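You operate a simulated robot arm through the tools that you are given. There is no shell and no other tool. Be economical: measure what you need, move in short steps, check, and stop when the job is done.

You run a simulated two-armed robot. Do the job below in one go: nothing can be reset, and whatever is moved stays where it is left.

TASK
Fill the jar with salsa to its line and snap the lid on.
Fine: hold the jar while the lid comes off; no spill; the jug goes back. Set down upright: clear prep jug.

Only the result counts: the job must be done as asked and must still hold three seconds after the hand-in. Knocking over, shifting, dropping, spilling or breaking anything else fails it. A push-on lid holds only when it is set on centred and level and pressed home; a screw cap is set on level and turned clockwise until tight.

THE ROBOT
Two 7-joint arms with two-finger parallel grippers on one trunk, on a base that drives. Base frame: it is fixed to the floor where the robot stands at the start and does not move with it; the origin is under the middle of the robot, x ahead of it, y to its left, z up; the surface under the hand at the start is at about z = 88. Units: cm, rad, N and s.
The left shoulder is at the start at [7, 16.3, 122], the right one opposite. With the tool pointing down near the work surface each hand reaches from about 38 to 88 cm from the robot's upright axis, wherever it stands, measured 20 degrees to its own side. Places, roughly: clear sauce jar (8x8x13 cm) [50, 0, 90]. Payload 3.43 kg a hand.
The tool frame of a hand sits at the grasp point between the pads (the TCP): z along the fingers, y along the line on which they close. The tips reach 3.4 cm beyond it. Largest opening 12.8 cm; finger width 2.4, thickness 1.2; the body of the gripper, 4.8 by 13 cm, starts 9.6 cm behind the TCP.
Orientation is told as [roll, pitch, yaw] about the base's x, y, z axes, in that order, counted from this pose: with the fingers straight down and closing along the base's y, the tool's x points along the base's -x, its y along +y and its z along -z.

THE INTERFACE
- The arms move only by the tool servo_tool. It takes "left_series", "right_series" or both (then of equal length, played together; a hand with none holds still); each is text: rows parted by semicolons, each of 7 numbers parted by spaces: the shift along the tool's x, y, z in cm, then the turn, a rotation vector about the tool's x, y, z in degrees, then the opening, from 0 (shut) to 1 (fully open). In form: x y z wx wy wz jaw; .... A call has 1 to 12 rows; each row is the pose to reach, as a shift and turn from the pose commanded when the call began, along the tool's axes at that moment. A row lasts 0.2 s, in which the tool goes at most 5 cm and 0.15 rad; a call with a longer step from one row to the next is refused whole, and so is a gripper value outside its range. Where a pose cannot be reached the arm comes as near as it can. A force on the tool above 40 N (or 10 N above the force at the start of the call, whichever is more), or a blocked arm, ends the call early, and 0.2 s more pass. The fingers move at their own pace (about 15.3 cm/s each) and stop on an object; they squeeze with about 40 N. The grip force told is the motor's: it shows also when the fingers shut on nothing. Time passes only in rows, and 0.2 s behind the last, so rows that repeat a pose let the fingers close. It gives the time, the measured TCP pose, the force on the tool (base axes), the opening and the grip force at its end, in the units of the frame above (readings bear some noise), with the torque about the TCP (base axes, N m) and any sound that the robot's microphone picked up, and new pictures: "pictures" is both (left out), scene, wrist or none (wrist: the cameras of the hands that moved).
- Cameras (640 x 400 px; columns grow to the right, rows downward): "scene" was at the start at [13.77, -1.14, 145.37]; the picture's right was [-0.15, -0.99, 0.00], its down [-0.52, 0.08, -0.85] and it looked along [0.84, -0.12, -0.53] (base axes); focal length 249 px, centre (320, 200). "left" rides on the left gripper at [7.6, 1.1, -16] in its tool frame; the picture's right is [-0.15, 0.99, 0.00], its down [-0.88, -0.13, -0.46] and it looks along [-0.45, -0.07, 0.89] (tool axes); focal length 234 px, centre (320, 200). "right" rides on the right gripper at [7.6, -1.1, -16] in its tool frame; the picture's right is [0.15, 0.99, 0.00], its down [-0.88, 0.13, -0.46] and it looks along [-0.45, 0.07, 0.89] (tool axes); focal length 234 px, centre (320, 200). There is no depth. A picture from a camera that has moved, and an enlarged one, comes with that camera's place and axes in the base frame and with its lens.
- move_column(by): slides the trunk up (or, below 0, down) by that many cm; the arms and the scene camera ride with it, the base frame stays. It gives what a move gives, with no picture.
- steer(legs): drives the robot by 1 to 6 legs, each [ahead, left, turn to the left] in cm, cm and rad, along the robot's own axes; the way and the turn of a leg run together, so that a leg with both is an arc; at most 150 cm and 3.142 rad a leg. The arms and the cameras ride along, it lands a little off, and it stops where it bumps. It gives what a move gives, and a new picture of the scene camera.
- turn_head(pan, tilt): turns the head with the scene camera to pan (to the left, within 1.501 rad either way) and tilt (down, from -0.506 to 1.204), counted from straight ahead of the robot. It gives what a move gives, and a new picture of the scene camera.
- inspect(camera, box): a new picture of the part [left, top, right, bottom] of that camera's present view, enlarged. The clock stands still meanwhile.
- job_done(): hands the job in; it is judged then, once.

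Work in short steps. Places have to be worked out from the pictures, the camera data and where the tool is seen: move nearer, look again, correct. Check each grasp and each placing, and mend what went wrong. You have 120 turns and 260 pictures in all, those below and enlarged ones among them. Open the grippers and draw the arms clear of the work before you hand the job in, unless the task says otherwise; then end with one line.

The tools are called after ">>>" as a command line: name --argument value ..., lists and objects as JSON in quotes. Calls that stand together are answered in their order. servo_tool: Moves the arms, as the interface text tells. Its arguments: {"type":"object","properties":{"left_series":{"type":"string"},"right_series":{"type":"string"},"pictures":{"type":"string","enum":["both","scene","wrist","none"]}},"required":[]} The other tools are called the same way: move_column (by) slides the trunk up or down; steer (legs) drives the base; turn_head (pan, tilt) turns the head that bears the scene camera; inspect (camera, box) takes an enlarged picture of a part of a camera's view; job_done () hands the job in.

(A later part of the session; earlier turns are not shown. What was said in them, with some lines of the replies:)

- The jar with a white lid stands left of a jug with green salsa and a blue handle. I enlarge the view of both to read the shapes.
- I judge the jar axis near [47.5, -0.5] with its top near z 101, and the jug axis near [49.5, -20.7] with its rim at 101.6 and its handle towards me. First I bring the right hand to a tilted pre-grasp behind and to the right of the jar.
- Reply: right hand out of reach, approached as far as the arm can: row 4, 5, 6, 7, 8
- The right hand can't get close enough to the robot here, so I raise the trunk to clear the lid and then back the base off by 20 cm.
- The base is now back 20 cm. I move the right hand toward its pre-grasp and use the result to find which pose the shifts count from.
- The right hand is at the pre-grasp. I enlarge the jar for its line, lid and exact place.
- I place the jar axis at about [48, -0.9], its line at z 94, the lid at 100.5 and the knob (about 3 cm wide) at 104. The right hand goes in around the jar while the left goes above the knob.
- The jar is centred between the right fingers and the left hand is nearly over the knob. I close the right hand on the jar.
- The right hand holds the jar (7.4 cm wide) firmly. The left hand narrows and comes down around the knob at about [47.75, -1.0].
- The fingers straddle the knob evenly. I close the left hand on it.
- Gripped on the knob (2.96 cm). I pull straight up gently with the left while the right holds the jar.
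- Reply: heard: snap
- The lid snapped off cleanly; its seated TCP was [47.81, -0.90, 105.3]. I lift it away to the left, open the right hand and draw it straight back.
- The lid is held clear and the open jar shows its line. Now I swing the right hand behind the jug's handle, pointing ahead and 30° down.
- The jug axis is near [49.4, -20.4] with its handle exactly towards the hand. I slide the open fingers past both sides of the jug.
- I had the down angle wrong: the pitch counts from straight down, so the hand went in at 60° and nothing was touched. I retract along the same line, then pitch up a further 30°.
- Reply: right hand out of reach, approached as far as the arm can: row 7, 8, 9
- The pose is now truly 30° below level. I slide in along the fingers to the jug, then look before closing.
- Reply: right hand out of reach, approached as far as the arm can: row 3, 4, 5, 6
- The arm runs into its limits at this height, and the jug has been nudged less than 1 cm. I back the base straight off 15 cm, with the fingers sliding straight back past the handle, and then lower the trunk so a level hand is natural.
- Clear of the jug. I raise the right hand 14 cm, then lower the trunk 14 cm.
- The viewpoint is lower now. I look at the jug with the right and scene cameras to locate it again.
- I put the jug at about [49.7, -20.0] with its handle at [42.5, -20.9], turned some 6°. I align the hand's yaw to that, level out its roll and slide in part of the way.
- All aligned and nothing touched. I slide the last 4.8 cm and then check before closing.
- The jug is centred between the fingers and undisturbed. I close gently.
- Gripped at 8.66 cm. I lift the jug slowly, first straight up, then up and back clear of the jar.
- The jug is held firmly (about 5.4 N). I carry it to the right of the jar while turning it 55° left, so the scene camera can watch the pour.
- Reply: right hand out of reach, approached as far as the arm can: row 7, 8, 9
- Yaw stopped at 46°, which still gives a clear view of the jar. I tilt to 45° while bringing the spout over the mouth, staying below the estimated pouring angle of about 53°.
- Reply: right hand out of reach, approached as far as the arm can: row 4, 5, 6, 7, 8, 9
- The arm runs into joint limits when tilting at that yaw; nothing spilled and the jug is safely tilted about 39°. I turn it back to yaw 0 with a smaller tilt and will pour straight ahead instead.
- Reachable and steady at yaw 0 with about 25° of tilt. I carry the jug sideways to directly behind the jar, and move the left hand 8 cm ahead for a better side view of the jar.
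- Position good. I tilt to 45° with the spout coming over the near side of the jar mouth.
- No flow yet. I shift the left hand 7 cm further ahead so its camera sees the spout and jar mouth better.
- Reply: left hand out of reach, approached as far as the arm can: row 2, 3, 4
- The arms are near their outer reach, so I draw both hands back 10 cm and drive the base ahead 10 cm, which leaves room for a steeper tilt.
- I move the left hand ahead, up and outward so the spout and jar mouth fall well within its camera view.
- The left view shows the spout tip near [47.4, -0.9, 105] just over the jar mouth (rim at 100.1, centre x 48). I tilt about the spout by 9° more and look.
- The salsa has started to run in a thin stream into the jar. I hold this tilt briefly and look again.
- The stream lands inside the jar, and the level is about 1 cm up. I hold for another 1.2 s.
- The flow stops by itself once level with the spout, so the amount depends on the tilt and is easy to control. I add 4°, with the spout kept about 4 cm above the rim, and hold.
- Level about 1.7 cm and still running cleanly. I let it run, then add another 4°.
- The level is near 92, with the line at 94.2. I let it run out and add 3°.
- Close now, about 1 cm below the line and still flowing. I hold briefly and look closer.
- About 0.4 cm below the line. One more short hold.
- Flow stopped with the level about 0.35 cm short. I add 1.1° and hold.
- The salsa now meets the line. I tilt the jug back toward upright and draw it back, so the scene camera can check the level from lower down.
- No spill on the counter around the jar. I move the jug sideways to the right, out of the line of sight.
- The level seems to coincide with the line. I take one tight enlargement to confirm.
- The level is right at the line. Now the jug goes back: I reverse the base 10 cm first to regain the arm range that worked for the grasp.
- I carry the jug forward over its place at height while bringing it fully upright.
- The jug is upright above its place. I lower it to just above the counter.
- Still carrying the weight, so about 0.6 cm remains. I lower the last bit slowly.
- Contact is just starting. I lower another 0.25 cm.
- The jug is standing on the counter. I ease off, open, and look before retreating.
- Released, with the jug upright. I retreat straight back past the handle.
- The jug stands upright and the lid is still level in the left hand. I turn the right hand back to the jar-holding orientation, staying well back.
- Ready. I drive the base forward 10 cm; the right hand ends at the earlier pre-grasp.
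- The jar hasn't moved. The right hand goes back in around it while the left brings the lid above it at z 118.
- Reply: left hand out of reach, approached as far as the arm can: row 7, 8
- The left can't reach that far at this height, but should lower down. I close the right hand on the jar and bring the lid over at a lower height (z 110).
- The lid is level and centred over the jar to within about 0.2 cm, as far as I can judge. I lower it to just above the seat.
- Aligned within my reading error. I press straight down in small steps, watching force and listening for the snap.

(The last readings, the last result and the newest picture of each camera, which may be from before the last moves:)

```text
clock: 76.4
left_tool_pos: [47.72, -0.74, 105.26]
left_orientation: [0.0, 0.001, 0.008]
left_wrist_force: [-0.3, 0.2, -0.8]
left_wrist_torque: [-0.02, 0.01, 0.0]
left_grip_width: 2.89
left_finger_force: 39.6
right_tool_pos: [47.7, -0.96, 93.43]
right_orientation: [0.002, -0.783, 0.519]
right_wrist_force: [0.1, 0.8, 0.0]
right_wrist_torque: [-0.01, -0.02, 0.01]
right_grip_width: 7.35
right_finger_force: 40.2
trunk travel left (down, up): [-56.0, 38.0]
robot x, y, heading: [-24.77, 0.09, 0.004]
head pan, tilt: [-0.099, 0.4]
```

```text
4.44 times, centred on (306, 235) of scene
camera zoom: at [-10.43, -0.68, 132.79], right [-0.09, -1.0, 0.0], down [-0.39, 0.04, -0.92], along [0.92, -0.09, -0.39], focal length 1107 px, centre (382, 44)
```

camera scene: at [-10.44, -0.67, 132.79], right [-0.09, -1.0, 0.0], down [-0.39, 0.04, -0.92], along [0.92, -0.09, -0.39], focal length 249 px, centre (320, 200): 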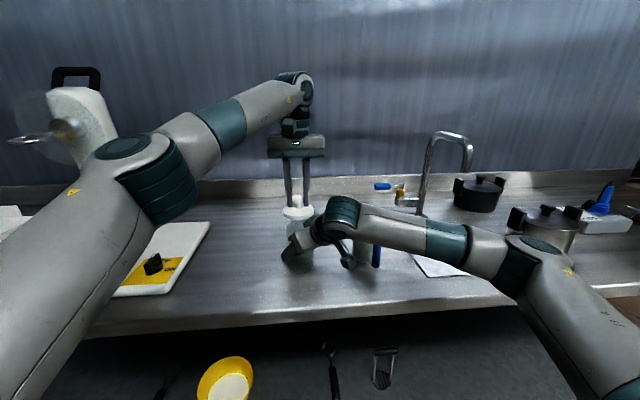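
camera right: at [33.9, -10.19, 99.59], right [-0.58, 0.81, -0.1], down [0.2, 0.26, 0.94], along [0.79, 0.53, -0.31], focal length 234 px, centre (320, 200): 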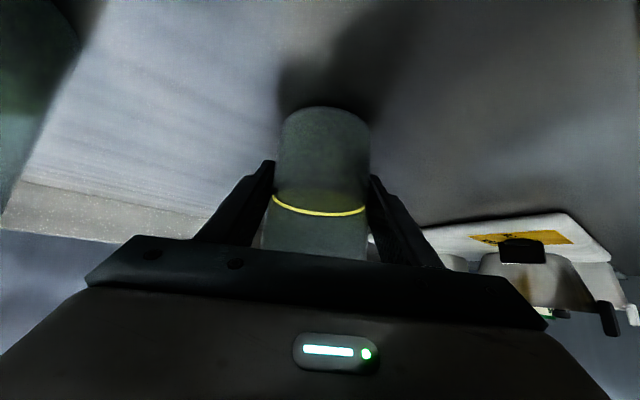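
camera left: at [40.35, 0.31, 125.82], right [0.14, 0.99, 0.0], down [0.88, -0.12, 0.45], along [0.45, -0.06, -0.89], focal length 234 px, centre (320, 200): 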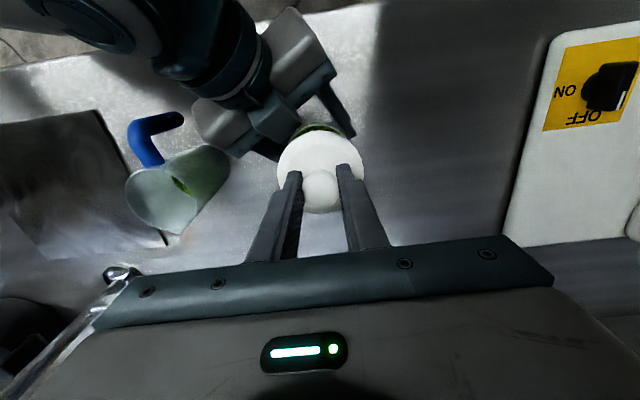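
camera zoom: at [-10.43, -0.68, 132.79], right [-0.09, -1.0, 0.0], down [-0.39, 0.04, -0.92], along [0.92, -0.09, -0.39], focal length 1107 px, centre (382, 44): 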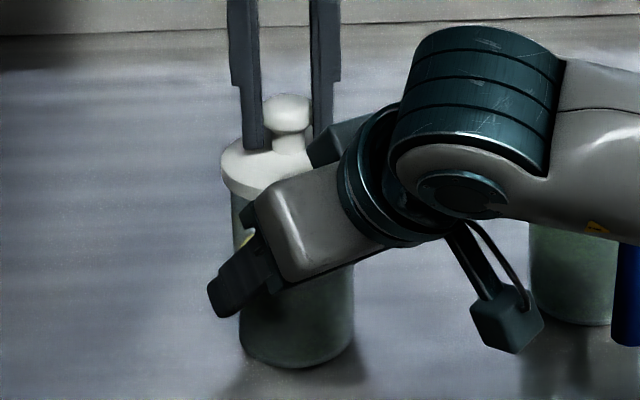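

No contact force yet at the earlier seated height. I continue down in fine steps.

>>> servo_tool --left_series "0 0 0.15 0 0 0 0.1;0 0 0.3 0 0 0 0.1;0 0 0.45 0 0 0 0.1;0 0 0.6 0 0 0 0.1;0 0 0.75 0 0 0 0.1;0 0 0.75 0 0 0 0.1" --pictures "none"

```text
clock: 77.8
left_tool_pos: [47.55, -0.89, 105.03]
left_orientation: [-0.002, -0.004, 0.006]
left_wrist_force: [-0.4, -11.1, 37.4]
left_wrist_torque: [-0.19, -0.09, 0.17]
left_grip_width: 2.89
left_finger_force: 40.0
right_tool_pos: [47.55, -1.13, 93.54]
right_orientation: [0.004, -0.784, 0.521]
right_wrist_force: [4.0, 6.3, -16.1]
right_wrist_torque: [-1.36, -0.54, -0.39]
right_grip_width: 7.29
right_finger_force: 40.3
trunk travel left (down, up): [-56.0, 38.0]
robot x, y, heading: [-24.69, -0.16, 0.007]
head pan, tilt: [-0.099, 0.4]
heard: snap
```

A snap at 37 N. I relieve the pressing force without pulling and inspect the lid.

>>> servo_tool --left_series "0 0 -0.25 0 0 0 0.1;0 0 -0.45 0 0 0 0.1" --pictures "none"

>>> inspect --camera "scene" --box '[266, 200, 346, 270]'

>>> inspect --camera "left" --box '[230, 90, 410, 230]'

```text
clock: 78.4
left_tool_pos: [47.69, -0.67, 105.03]
left_orientation: [0.002, 0.002, 0.007]
left_wrist_force: [1.2, -7.7, 12.1]
left_wrist_torque: [-0.14, -0.41, 0.34]
left_grip_width: 2.9
left_finger_force: 40.0
right_tool_pos: [47.72, -0.92, 93.46]
right_orientation: [0.004, -0.786, 0.52]
right_wrist_force: [-1.4, 7.8, -10.9]
right_wrist_torque: [-0.81, 0.26, -0.32]
right_grip_width: 7.28
right_finger_force: 39.8
trunk travel left (down, up): [-56.0, 38.0]
robot x, y, heading: [-24.67, -0.15, 0.005]
head pan, tilt: [-0.099, 0.4]
```

```text
5.71 times, centred on (306, 235) of scene
camera zoom: at [-10.5, -0.67, 132.77], right [-0.09, -1.0, 0.0], down [-0.39, 0.04, -0.92], along [0.92, -0.09, -0.39], focal length 1423 px, centre (400, 0)
```

zoom: 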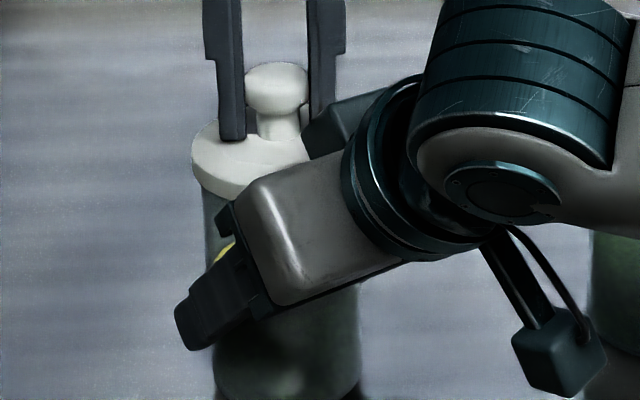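

```text
2.86 times, centred on (320, 160) of left
camera zoom: at [40.22, 0.32, 120.94], right [0.14, 0.99, 0.0], down [0.88, -0.12, 0.45], along [0.45, -0.06, -0.89], focal length 669 px, centre (320, 314)
```

zoom: 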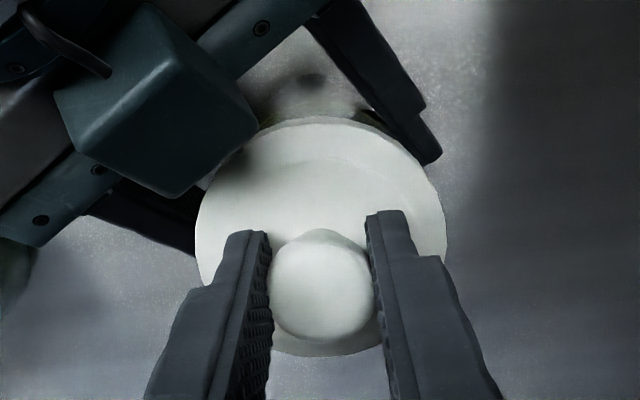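

Seated. I open the left hand around the knob and lift it straight up, with the right still holding the jar.

>>> servo_tool --left_series "0 0 -0.1 0 0 0 0.2;0 0 -0.1 0 0 0 0.4;0 0 -0.1 0 0 0 0.45;0 0 -2 0 0 0 0.45;0 0 -5 0 0 0 0.45;0 0 -8 0 0 0 0.45;0.5 0 -11 0 0 0 0.45;1.5 1 -13 0 0 0 0.45" --pictures "none"

>>> inspect --camera "scene" --box '[266, 200, 346, 270]'

>>> inspect --camera "left" --box '[230, 60, 410, 200]'

```text
clock: 80.2
left_tool_pos: [46.06, 0.4, 118.08]
left_orientation: [-0.002, 0.0, 0.007]
left_wrist_force: [0.3, 0.7, -0.3]
left_wrist_torque: [-0.05, -0.04, -0.02]
left_grip_width: 5.76
left_finger_force: 0.1
right_tool_pos: [47.73, -0.98, 93.52]
right_orientation: [0.0, -0.785, 0.521]
right_wrist_force: [-1.9, -0.8, 2.0]
right_wrist_torque: [-0.14, -0.09, -0.08]
right_grip_width: 7.17
right_finger_force: 39.9
trunk travel left (down, up): [-56.0, 38.0]
robot x, y, heading: [-24.81, 0.12, 0.008]
head pan, tilt: [-0.099, 0.4]
```

```text
5.71 times, centred on (306, 235) of scene
camera zoom: at [-10.55, -0.56, 132.8], right [-0.09, -1.0, 0.0], down [-0.39, 0.04, -0.92], along [0.92, -0.09, -0.39], focal length 1423 px, centre (400, 0)
```

zoom: 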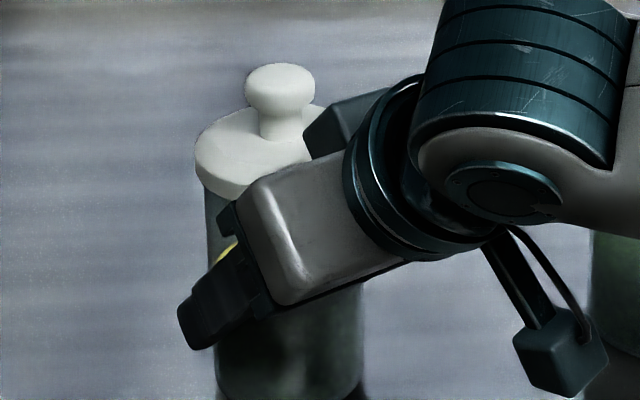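

```text
2.86 times, centred on (320, 130) of left
camera zoom: at [38.64, 1.47, 133.98], right [0.14, 0.99, 0.0], down [0.88, -0.12, 0.46], along [0.45, -0.07, -0.89], focal length 669 px, centre (320, 400)
```

zoom: 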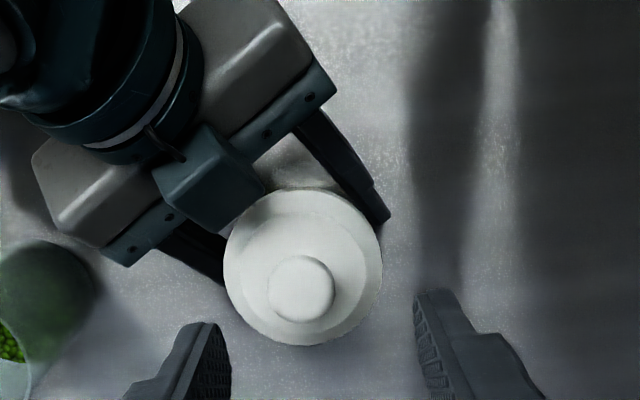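

The lid sits level with its knob centred. I open the right hand and draw it straight back, moving the left hand aside.

>>> servo_tool --right_series "0 0 0 0 0 0 0.65;0 0 0 0 0 0 0.8;0 0 0 0 0 0 1;0 0 0 0 0 0 1;0 0 -3.5 0 0 0 1;0 0 -7 0 0 0 1;0 0 -10.5 0 0 0 1;0 0 -14 0 0 0 1;0 0 -16.5 0 0 0 1" --left_series "0 2 -0.5 0 0 0 0.45;0 5 -1 0 0 0 0.45;0 8.5 -1 0 0 0 0.45;0 12 -1 0 0 0 0.45;0 15.5 -1 0 0 0 0.45;0 19 -1 0 0 0 0.45;0 21 -1 0 0 0 0.45;0 21 -1 0 0 0 0.45;0 21 -1 0 0 0 0.45" --pictures "both"

>>> inspect --camera "right" --box '[240, 70, 400, 240]'

>>> inspect --camera "scene" --box '[266, 190, 426, 290]'

```text
clock: 82.2
left_tool_pos: [45.95, 21.37, 119.0]
left_orientation: [-0.001, 0.001, 0.006]
left_wrist_force: [0.4, -0.2, 0.0]
left_wrist_torque: [-0.03, 0.0, 0.01]
left_grip_width: 5.76
left_finger_force: 0.0
right_tool_pos: [37.57, -6.72, 105.3]
right_orientation: [0.002, -0.783, 0.519]
right_wrist_force: [0.4, 0.0, 0.6]
right_wrist_torque: [0.03, 0.01, 0.02]
right_grip_width: 12.81
right_finger_force: 0.1
trunk travel left (down, up): [-56.0, 38.0]
robot x, y, heading: [-24.35, 0.01, 0.005]
head pan, tilt: [-0.099, 0.4]
camera scene: at [-10.51, -0.64, 132.79], right [-0.09, -1.0, 0.0], down [-0.39, 0.04, -0.92], along [0.92, -0.09, -0.39], focal length 249 px, centre (320, 200)
camera right: at [23.81, -15.89, 111.34], right [-0.58, 0.81, -0.1], down [0.2, 0.26, 0.94], along [0.79, 0.53, -0.31], focal length 234 px, centre (320, 200)
camera left: at [38.44, 22.44, 134.93], right [0.14, 0.99, 0.0], down [0.88, -0.12, 0.46], along [0.45, -0.06, -0.89], focal length 234 px, centre (320, 200)
```

scene: 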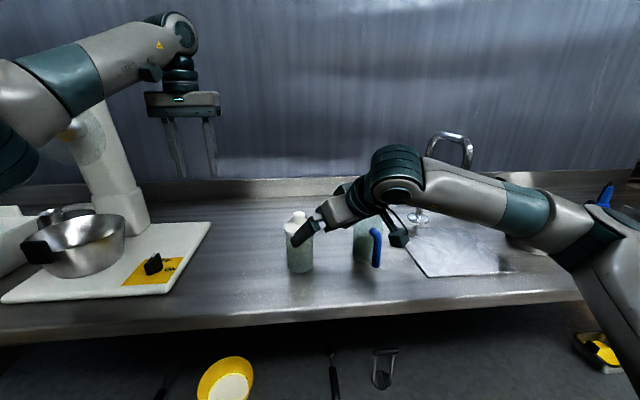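
right: 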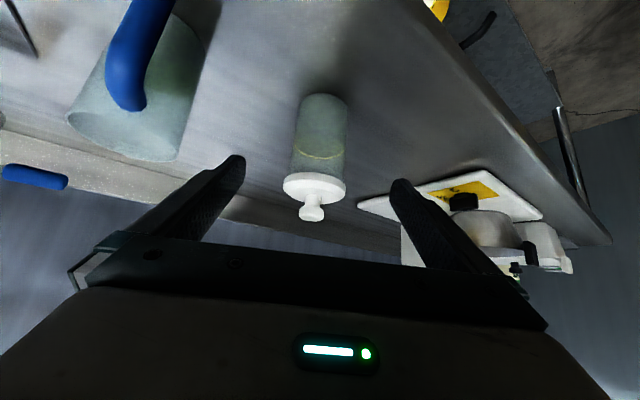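
left: 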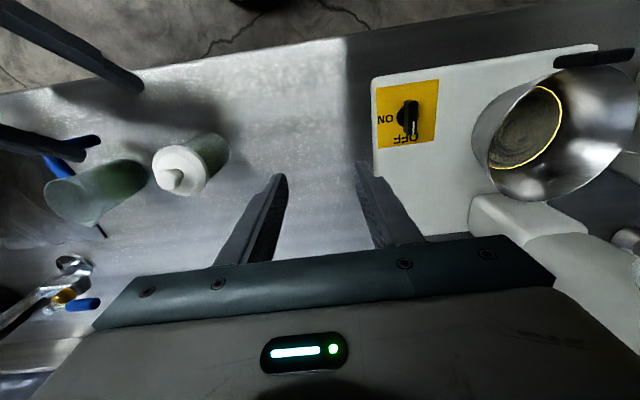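

```text
2.35 times, centred on (320, 155) of right
camera zoom: at [23.81, -15.89, 111.34], right [-0.58, 0.81, -0.1], down [0.2, 0.26, 0.94], along [0.79, 0.53, -0.31], focal length 551 px, centre (320, 306)
```

zoom: 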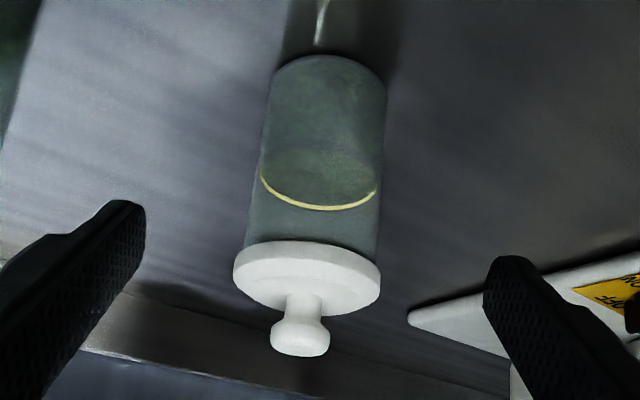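

```text
4.00 times, centred on (346, 240) of scene
camera zoom: at [-10.51, -0.64, 132.79], right [-0.09, -1.0, 0.0], down [-0.39, 0.04, -0.92], along [0.92, -0.09, -0.39], focal length 996 px, centre (216, 40)
```

zoom: 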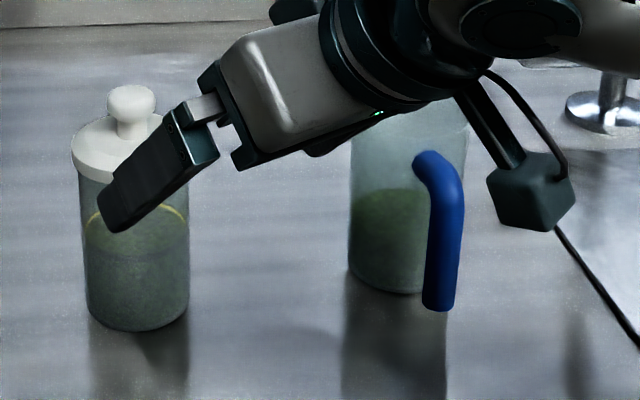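

The lid sits squarely, the jar is at its line and the jug stands upright. I back the base off so both arms are clear, and take a last look.

>>> steer --legs '[[-15, 0, 0]]'

>>> inspect --camera "scene" --box '[270, 180, 398, 270]'

```text
clock: 83.6
left_tool_pos: [30.99, 21.38, 118.84]
left_orientation: [0.0, -0.001, 0.009]
left_wrist_force: [-0.7, 0.2, -0.9]
left_wrist_torque: [-0.03, -0.04, 0.0]
left_grip_width: 5.75
left_finger_force: 0.0
right_tool_pos: [22.78, -6.64, 105.24]
right_orientation: [0.001, -0.784, 0.521]
right_wrist_force: [-0.1, 0.0, 0.3]
right_wrist_torque: [0.01, 0.02, -0.01]
right_grip_width: 12.82
right_finger_force: 0.2
trunk travel left (down, up): [-56.0, 38.0]
robot x, y, heading: [-39.68, -0.25, 0.009]
head pan, tilt: [-0.099, 0.4]
camera scene: at [-25.45, -0.74, 132.79], right [-0.09, -1.0, 0.0], down [-0.39, 0.04, -0.92], along [0.92, -0.09, -0.39], focal length 249 px, centre (320, 200)
```

scene: 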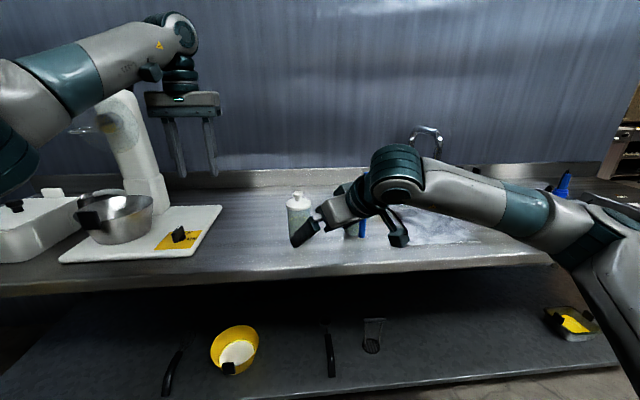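

```text
4.44 times, centred on (334, 225) of scene
camera zoom: at [-25.45, -0.74, 132.79], right [-0.09, -1.0, 0.0], down [-0.39, 0.04, -0.92], along [0.92, -0.09, -0.39], focal length 1107 px, centre (258, 89)
```

zoom: 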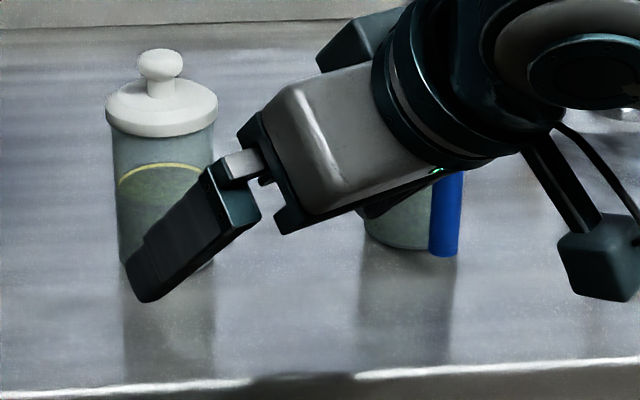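

All is in place. I open the left gripper fully and then hand in.

>>> servo_tool --left_series "0 0 0 0 0 0 1;0 0 0 0 0 0 1;0 0 0 0 0 0 1" --pictures "none"

>>> job_done

```text
clock: 84.4
left_tool_pos: [31.07, 21.43, 118.93]
left_orientation: [0.001, 0.0, 0.009]
left_wrist_force: [0.8, -0.2, -0.2]
left_wrist_torque: [0.0, 0.02, -0.02]
left_grip_width: 12.79
left_finger_force: 0.2
right_tool_pos: [22.76, -6.75, 105.11]
right_orientation: [0.004, -0.781, 0.52]
right_wrist_force: [-0.4, -0.8, 0.1]
right_wrist_torque: [0.05, 0.01, -0.02]
right_grip_width: 12.83
right_finger_force: 0.1
trunk travel left (down, up): [-56.0, 38.0]
robot x, y, heading: [-39.4, -0.1, 0.007]
head pan, tilt: [-0.099, 0.4]
```

```text
The job is handed in.
```

The jar is filled to its line, I heard the lid snap on and it sits level, the jug is back upright near its original spot, and I saw no spill.
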